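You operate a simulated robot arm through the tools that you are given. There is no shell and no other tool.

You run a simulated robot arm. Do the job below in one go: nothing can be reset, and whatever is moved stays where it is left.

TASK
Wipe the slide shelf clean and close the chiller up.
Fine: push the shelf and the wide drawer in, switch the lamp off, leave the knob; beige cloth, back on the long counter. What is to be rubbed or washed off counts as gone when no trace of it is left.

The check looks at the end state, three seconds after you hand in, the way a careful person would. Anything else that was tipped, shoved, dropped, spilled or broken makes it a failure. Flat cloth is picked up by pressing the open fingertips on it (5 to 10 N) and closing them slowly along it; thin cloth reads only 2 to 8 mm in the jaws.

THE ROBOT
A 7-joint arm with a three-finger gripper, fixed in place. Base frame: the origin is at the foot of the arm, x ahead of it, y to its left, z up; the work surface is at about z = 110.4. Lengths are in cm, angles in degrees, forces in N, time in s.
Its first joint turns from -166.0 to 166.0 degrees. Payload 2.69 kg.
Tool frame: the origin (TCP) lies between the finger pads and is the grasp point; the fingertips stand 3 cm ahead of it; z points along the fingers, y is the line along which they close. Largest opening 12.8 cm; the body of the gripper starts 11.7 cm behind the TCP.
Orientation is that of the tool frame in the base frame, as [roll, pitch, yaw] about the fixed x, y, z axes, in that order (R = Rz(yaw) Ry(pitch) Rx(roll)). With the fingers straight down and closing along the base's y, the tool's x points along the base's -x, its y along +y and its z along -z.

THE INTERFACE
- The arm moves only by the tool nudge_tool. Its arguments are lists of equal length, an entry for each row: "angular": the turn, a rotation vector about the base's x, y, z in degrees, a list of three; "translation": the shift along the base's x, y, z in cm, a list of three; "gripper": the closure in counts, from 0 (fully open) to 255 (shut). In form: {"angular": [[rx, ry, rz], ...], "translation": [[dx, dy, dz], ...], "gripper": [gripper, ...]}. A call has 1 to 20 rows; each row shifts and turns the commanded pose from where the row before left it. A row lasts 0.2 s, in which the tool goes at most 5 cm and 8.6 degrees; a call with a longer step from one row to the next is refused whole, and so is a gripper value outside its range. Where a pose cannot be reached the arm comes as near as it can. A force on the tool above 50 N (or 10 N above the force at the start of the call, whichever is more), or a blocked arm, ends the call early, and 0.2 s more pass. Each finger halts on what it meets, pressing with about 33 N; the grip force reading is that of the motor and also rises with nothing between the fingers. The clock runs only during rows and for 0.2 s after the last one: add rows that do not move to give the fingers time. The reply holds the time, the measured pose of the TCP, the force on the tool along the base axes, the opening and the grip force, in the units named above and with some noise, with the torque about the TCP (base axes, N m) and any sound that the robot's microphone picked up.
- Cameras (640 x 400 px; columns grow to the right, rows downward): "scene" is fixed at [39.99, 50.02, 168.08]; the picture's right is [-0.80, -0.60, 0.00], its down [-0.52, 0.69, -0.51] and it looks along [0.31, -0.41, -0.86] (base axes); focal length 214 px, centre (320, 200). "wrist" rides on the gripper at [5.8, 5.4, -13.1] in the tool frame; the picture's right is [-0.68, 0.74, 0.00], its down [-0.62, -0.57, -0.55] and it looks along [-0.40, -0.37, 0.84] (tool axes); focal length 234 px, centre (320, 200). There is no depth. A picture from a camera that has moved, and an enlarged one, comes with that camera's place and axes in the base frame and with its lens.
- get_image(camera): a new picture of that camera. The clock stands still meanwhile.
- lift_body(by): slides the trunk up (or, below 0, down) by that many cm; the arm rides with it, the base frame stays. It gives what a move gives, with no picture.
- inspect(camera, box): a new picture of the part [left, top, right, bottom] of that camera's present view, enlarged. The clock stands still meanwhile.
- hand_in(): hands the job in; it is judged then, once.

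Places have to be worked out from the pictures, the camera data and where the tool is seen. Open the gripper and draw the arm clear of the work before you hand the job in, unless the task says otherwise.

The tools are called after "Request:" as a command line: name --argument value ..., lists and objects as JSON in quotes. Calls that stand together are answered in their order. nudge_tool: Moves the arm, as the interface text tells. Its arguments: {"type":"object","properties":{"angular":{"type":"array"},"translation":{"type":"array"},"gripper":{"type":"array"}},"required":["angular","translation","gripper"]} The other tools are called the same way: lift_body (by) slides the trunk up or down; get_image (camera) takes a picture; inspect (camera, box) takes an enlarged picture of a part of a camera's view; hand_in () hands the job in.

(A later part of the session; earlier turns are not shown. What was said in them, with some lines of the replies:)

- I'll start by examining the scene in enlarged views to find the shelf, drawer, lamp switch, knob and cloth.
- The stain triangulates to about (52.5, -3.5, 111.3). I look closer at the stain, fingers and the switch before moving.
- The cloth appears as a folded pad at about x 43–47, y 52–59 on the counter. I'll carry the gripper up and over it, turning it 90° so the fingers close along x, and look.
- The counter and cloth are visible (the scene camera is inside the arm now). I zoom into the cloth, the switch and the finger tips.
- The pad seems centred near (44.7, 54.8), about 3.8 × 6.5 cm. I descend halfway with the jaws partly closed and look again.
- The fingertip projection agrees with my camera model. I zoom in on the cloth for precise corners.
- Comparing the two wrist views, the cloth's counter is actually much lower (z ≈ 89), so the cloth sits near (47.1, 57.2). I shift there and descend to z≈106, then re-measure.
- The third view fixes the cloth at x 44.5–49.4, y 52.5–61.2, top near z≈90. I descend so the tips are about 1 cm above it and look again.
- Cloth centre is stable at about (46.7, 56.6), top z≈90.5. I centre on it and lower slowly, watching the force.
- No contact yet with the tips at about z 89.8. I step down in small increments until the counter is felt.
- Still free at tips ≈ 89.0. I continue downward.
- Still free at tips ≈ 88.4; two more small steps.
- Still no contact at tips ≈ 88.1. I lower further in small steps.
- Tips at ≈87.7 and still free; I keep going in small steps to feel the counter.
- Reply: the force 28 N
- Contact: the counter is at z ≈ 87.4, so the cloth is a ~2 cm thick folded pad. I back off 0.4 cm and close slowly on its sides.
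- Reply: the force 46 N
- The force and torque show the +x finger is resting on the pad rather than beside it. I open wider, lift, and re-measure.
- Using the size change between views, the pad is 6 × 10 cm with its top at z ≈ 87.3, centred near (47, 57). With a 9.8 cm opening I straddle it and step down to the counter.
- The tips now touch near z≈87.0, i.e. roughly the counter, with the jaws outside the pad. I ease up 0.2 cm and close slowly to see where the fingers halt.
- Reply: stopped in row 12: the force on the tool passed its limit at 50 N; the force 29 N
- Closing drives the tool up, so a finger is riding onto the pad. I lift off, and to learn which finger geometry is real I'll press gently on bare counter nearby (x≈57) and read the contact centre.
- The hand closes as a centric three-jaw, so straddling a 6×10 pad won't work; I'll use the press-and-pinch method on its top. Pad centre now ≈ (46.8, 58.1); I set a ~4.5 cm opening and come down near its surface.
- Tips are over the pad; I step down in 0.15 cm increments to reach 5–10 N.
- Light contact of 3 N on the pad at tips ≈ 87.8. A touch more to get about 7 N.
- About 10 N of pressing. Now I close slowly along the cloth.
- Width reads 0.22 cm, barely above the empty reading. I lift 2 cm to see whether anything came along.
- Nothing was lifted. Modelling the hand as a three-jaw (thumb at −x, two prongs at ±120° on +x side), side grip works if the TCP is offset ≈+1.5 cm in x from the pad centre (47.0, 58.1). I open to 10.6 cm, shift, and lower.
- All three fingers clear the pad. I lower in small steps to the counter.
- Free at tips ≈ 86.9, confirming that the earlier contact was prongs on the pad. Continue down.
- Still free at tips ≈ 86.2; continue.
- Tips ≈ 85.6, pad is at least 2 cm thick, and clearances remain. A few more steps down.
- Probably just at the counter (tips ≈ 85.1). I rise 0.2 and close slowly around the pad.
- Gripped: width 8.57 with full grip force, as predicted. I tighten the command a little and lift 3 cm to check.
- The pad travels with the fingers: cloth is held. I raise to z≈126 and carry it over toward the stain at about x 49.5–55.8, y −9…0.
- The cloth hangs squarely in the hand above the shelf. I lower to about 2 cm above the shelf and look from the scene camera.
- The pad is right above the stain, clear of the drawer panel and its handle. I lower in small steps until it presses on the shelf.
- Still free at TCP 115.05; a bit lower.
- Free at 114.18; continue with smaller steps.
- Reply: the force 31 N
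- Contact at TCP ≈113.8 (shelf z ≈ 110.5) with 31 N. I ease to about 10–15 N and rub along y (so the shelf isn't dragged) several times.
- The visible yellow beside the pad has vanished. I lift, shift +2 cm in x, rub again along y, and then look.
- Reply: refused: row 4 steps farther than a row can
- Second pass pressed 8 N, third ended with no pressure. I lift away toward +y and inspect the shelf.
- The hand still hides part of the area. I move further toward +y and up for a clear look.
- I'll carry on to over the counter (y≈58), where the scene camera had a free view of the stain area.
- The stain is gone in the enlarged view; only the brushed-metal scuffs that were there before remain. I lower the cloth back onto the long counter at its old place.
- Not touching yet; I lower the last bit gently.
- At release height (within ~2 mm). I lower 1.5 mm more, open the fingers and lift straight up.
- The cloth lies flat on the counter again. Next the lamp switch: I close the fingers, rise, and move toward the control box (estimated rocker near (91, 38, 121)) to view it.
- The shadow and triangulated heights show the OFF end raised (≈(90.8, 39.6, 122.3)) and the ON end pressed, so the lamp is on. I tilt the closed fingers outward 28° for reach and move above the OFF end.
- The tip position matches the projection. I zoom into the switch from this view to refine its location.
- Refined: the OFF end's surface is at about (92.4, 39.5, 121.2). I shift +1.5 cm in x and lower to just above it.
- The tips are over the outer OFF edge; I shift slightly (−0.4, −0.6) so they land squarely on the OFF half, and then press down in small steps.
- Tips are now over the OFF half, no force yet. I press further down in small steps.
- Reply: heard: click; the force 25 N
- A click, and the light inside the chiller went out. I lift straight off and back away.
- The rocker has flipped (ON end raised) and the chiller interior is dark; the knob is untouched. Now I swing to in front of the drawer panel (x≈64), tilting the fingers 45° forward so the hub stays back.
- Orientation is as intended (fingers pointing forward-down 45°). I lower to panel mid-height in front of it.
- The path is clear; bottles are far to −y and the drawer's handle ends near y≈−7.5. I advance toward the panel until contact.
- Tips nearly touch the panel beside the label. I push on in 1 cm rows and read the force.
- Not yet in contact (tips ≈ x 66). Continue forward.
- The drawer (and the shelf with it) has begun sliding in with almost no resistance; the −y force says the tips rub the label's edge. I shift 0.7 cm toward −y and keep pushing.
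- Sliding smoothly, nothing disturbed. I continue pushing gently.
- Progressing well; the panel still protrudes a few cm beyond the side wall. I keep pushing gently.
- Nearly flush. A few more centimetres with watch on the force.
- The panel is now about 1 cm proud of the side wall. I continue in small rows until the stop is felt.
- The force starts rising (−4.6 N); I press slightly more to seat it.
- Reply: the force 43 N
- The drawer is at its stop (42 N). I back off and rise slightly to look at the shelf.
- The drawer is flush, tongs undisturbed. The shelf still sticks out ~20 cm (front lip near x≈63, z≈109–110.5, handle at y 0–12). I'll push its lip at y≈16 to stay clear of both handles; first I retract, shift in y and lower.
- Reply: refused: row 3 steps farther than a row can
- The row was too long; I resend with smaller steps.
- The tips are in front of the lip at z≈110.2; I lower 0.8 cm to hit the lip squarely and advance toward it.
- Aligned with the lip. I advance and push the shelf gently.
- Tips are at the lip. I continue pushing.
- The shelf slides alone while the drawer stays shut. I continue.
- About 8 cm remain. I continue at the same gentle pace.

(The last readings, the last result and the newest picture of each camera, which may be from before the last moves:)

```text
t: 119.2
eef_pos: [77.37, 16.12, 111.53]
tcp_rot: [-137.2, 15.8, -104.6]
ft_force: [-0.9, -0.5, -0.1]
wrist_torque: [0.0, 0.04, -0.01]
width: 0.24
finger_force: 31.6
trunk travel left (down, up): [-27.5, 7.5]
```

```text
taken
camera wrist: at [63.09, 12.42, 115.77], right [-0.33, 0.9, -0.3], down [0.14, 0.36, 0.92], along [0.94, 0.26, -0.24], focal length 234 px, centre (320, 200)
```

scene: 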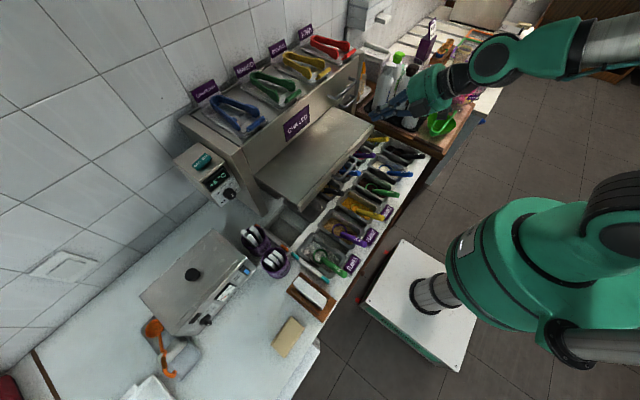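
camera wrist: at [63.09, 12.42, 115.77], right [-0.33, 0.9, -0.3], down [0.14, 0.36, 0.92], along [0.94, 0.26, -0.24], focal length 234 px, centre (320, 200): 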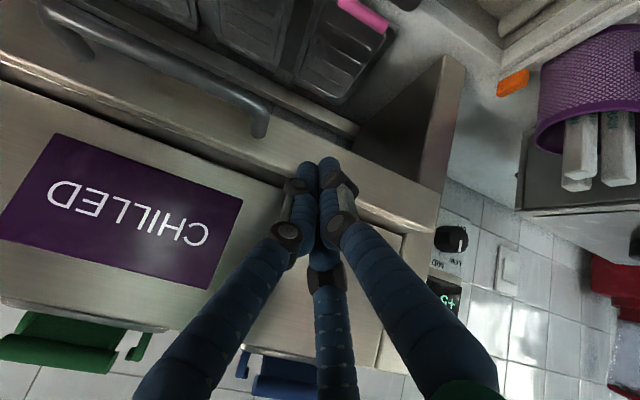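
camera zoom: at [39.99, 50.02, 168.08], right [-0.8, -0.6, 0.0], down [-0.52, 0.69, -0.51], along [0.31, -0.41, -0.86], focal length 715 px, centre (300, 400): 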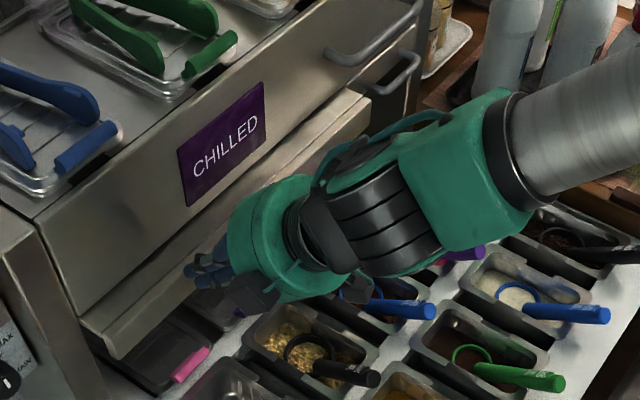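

About 3–4 cm remain; I proceed in smaller rows toward the stop.

Request:
nudge_tool --angular '[[0, 0, 0], [0, 0, 0], [0, 0, 0], [0, 0, 0], [0, 0, 0], [0, 0, 0]]' --translation '[[0.4, 0, 0], [0.5, 0, 0], [0.5, 0, 0], [0.4, 0, 0], [0.3, 0, 0], [0, 0, 0]]' --gripper '[255, 255, 255, 255, 255, 255]'

Request:
inspect --camera "scene" --box '[230, 80, 422, 200]'

Request:
get_image --camera "wrist"

```text
t: 120.6
eef_pos: [79.33, 16.27, 111.69]
tcp_rot: [-137.3, 15.8, -104.6]
ft_force: [0.1, 0.3, -0.8]
wrist_torque: [-0.04, 0.01, 0.01]
width: 0.22
finger_force: 31.2
trunk travel left (down, up): [-27.5, 7.5]
```

```text
3.33 times, centred on (326, 140) of scene
camera zoom: at [39.99, 50.02, 168.08], right [-0.8, -0.6, 0.0], down [-0.52, 0.69, -0.51], along [0.31, -0.41, -0.86], focal length 715 px, centre (300, 400)
```

zoom: 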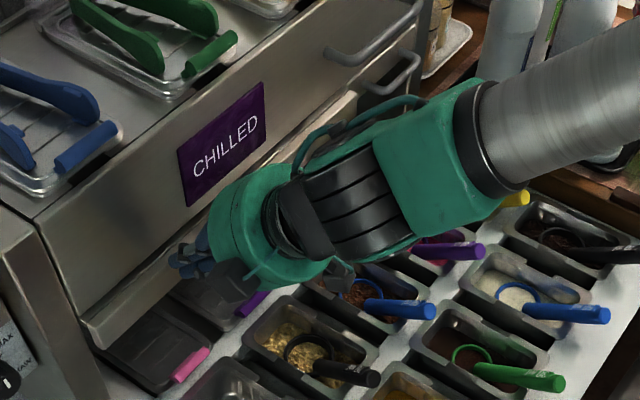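

```text
taken
camera wrist: at [65.25, 12.42, 115.83], right [-0.33, 0.9, -0.3], down [0.14, 0.36, 0.92], along [0.94, 0.26, -0.24], focal length 234 px, centre (320, 200)
```

wrist: 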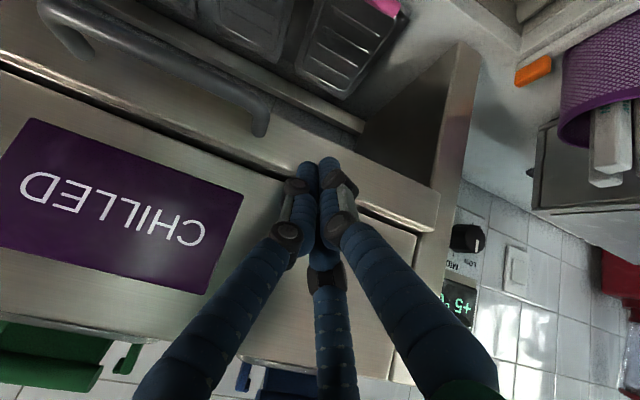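

Close to the stop; a bit further in small rows.

Request:
nudge_tool --angular '[[0, 0, 0], [0, 0, 0], [0, 0, 0], [0, 0, 0], [0, 0, 0]]' --translation '[[0.3, 0, 0], [0.3, 0, 0], [0.3, 0, 0], [0.3, 0, 0], [0, 0, 0]]' --gripper '[255, 255, 255, 255, 255]'

Request:
get_image --camera "wrist"

```text
t: 121.8
eef_pos: [80.63, 16.16, 111.72]
tcp_rot: [-137.1, 15.8, -104.6]
ft_force: [0.1, 0.0, -0.1]
wrist_torque: [0.03, 0.03, 0.01]
width: 0.22
finger_force: 30.7
trunk travel left (down, up): [-27.5, 7.5]
```

```text
taken
camera wrist: at [66.42, 12.37, 115.83], right [-0.33, 0.9, -0.3], down [0.14, 0.36, 0.92], along [0.94, 0.26, -0.24], focal length 234 px, centre (320, 200)
```

wrist: 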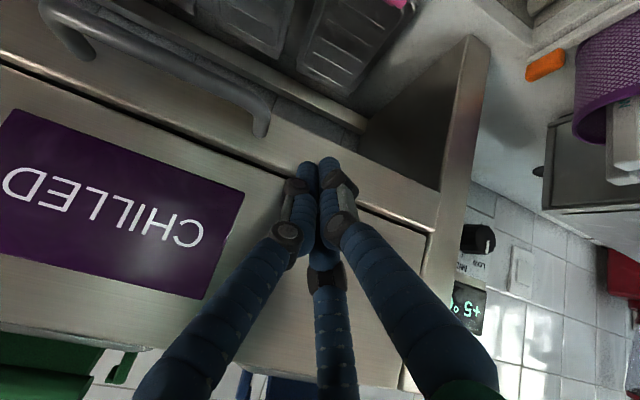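

Request:
nudge_tool --angular '[[0, 0, 0], [0, 0, 0], [0, 0, 0], [0, 0, 0]]' --translation '[[0.25, 0, 0], [0.25, 0, 0], [0.25, 0, 0], [0, 0, 0]]' --gripper '[255, 255, 255, 255]'

Request:
get_image --camera "wrist"

Request:
inspect --camera "scene" --box '[210, 120, 338, 200]'

```text
t: 122.8
eef_pos: [81.11, 16.13, 111.55]
tcp_rot: [-137.2, 15.6, -104.3]
ft_force: [-25.0, 0.9, 3.9]
wrist_torque: [-0.09, 0.13, 0.17]
width: 0.21
finger_force: 31.6
trunk travel left (down, up): [-27.5, 7.5]
```

```text
taken
camera wrist: at [66.94, 12.38, 115.76], right [-0.33, 0.9, -0.3], down [0.14, 0.36, 0.92], along [0.94, 0.26, -0.24], focal length 234 px, centre (320, 200)
```

wrist: 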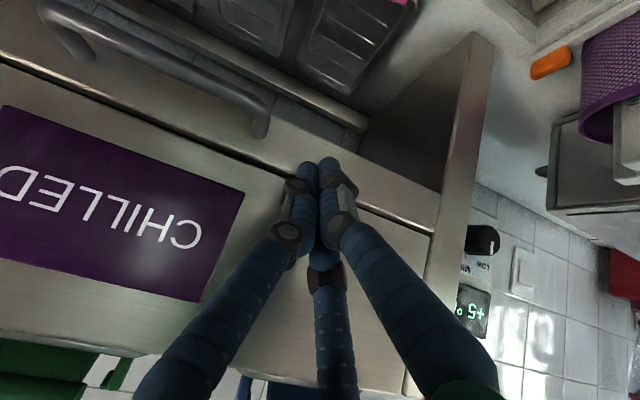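

```text
5.00 times, centred on (274, 160) of scene
camera zoom: at [39.99, 50.02, 168.08], right [-0.8, -0.6, 0.0], down [-0.52, 0.69, -0.51], along [0.31, -0.41, -0.86], focal length 1072 px, centre (550, 400)
```

zoom: 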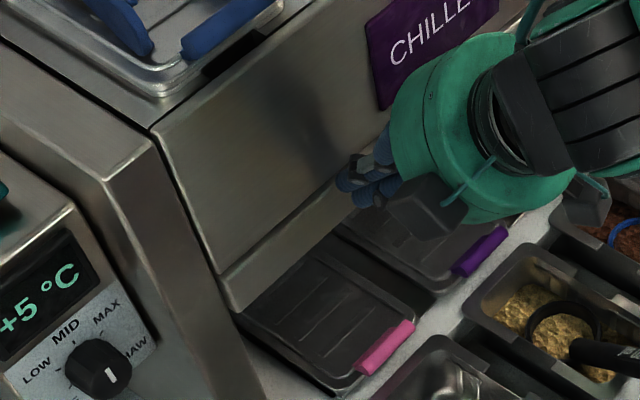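

Stop felt at 25 N and the lip is flush with the drawer panel. One last small press to seat it, then back off.

Request:
nudge_tool --angular '[[0, 0, 0], [0, 0, 0]]' --translation '[[0.12, 0, 0], [0, 0, 0]]' --gripper '[255, 255]'

Request:
nudge_tool --angular '[[0, 0, 0], [0, 0, 0], [0, 0, 0], [0, 0, 0], [0, 0, 0], [0, 0, 0], [0, 0, 0], [0, 0, 0], [0, 0, 0], [0, 0, 0], [0, 0, 0]]' --translation '[[-0.6, 0, 0], [-2, 0, 0], [-3.5, 0, 0.5], [-4, 0, 2], [-4, 0, 2.5], [-4, 0, 2.5], [-4, 0, 2.5], [-4, 0, 2.5], [-4, 0, 2.5], [0, 0, 3], [0, 0, 0]]' --gripper '[255, 255, 255, 255, 255, 255, 255, 255, 255, 255, 255]'

Request:
get_image --camera "scene"

Request:
get_image --camera "wrist"

```text
t: 123.4
eef_pos: [81.06, 16.07, 111.56]
tcp_rot: [-137.3, 15.8, -104.5]
ft_force: [-43.6, 0.1, 1.3]
wrist_torque: [0.0, 0.33, 0.25]
width: 0.2
finger_force: 31.7
trunk travel left (down, up): [-27.5, 7.5]
```

```text
t: 125.8
eef_pos: [51.29, 16.13, 129.54]
tcp_rot: [-137.3, 15.8, -104.6]
ft_force: [0.6, 0.3, -1.2]
wrist_torque: [-0.01, 0.01, -0.01]
width: 0.23
finger_force: 31.7
trunk travel left (down, up): [-27.5, 7.5]
```

```text
taken
```

scene: 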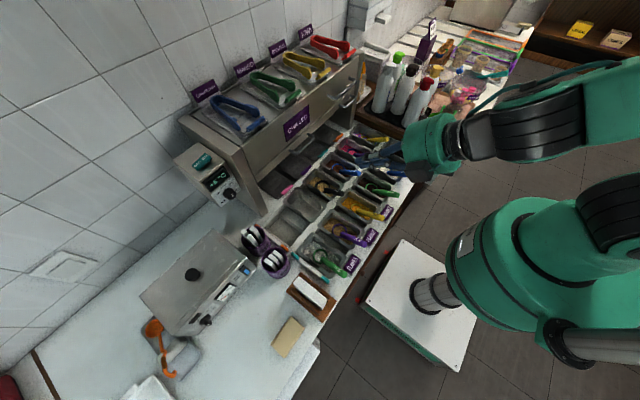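

```text
taken
camera wrist: at [37.2, 12.41, 133.78], right [-0.33, 0.9, -0.3], down [0.14, 0.36, 0.92], along [0.94, 0.26, -0.24], focal length 234 px, centre (320, 200)
```

wrist: 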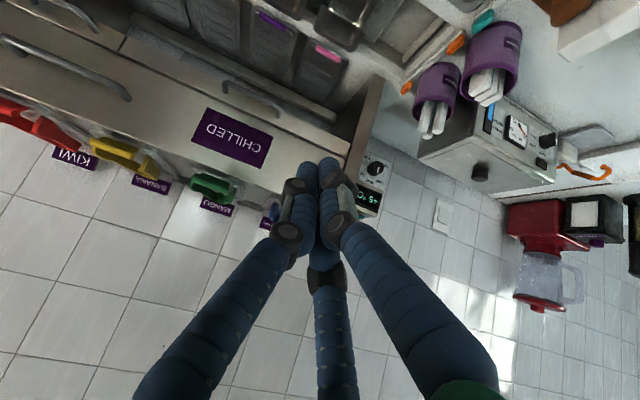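

Both are flush at their stops. I raise the arm further back, open the gripper, and check the closing details, switch, cloth and surroundings.

Request:
nudge_tool --angular '[[0, 0, 0], [0, 0, 0], [0, 0, 0], [0, 0, 0], [0, 0, 0], [0, 0, 0], [0, 0, 0], [0, 0, 0], [0, 0, 0]]' --translation '[[-2, -2, 3], [-2, -3, 3], [-2, -3, 3], [-2, -3, 3], [0, -3, 3], [0, -3, 0], [0, 0, 0], [0, 0, 0], [0, 0, 0]]' --gripper '[255, 255, 200, 100, 0, 0, 0, 0, 0]'

Request:
inspect --camera "scene" --box '[170, 60, 410, 210]'

Request:
inspect --camera "scene" --box '[170, 140, 298, 220]'

Request:
inspect --camera "scene" --box '[220, 190, 412, 360]'

Request:
get_image --camera "scene"

Request:
get_image --camera "wrist"

```text
t: 127.8
eef_pos: [43.26, -0.94, 144.73]
tcp_rot: [-137.1, 15.8, -104.5]
ft_force: [0.0, 0.4, -0.4]
wrist_torque: [-0.01, 0.01, -0.01]
width: 12.8
finger_force: 0.0
trunk travel left (down, up): [-27.5, 7.5]
```

```text
2.67 times, centred on (290, 135) of scene
camera zoom: at [39.99, 50.02, 168.08], right [-0.8, -0.6, 0.0], down [-0.52, 0.69, -0.51], along [0.31, -0.41, -0.86], focal length 572 px, centre (400, 373)
```

zoom: 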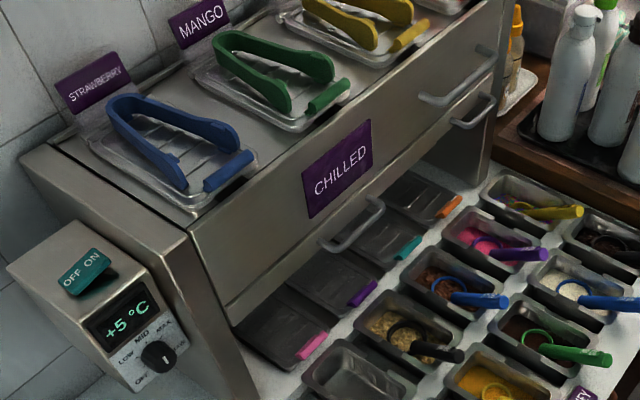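

```text
5.00 times, centred on (234, 180) of scene
camera zoom: at [39.99, 50.02, 168.08], right [-0.8, -0.6, 0.0], down [-0.52, 0.69, -0.51], along [0.31, -0.41, -0.86], focal length 1072 px, centre (750, 300)
```

zoom: 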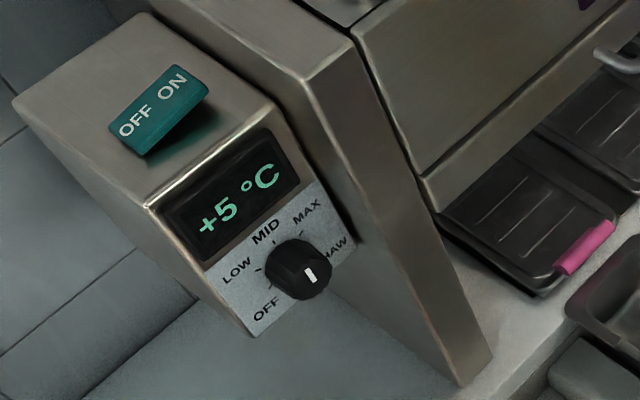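

```text
2.35 times, centred on (316, 275) of scene
camera zoom: at [39.99, 50.02, 168.08], right [-0.8, -0.6, 0.0], down [-0.52, 0.69, -0.51], along [0.31, -0.41, -0.86], focal length 505 px, centre (329, 24)
```

zoom: 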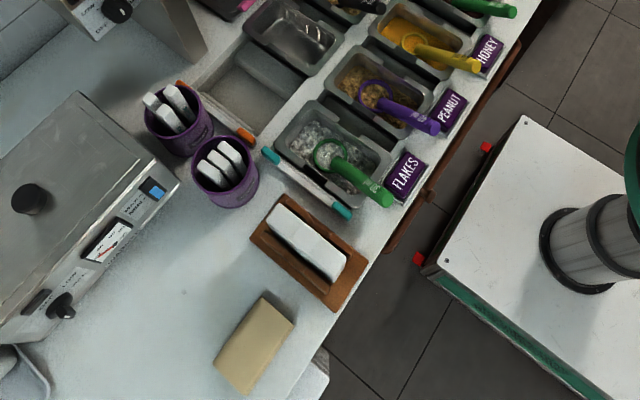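

```text
taken
```

scene: 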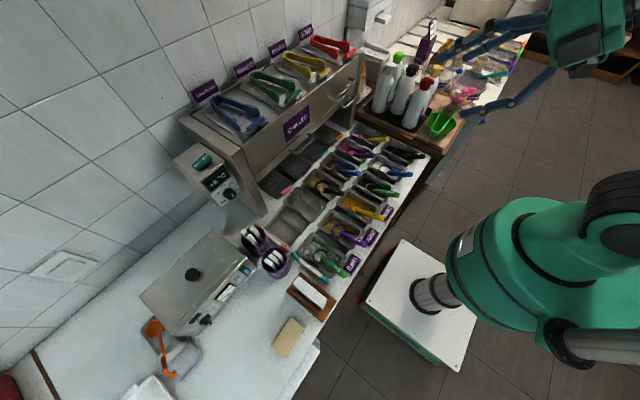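

```text
taken
camera wrist: at [29.0, -4.63, 148.84], right [-0.33, 0.9, -0.3], down [0.14, 0.36, 0.92], along [0.94, 0.26, -0.24], focal length 234 px, centre (320, 200)
```

wrist: 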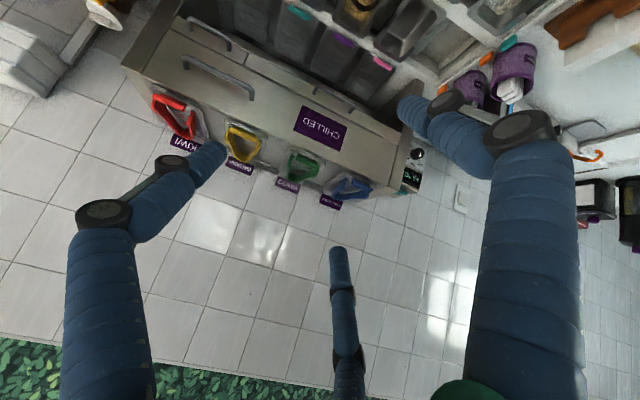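

Final check: the drawer and shelf are flush and the rocker is on OFF with the chamber dark. The knob is unchanged, the beige cloth is back on the long counter and nothing else is disturbed. The gripper is open and clear, so I hand in.

Request:
hand_in

```text
The job is handed in.
```

I've wiped the slide shelf, closed up the chiller and handed the job in; I haven't been told how it was judged.

- **Shelf:** the yellow stain was gone in the enlarged view after rubbing. Only the scuffs in the metal that were there before remained.
- **Drawer and shelf:** both are pushed in to their stops, with their fronts flush. The tongs and trays stayed in place.
- **Lamp:** I pressed the OFF side of the switch. It clicked and the light inside the chiller went out.
- **Knob:** I didn't touch it.
- **Cloth:** the beige cloth is back on the long counter, about 1 cm from where it was.

The arm is raised clear of the work with the gripper open. I saw nothing else moved, tipped or spilled in the last pictures.
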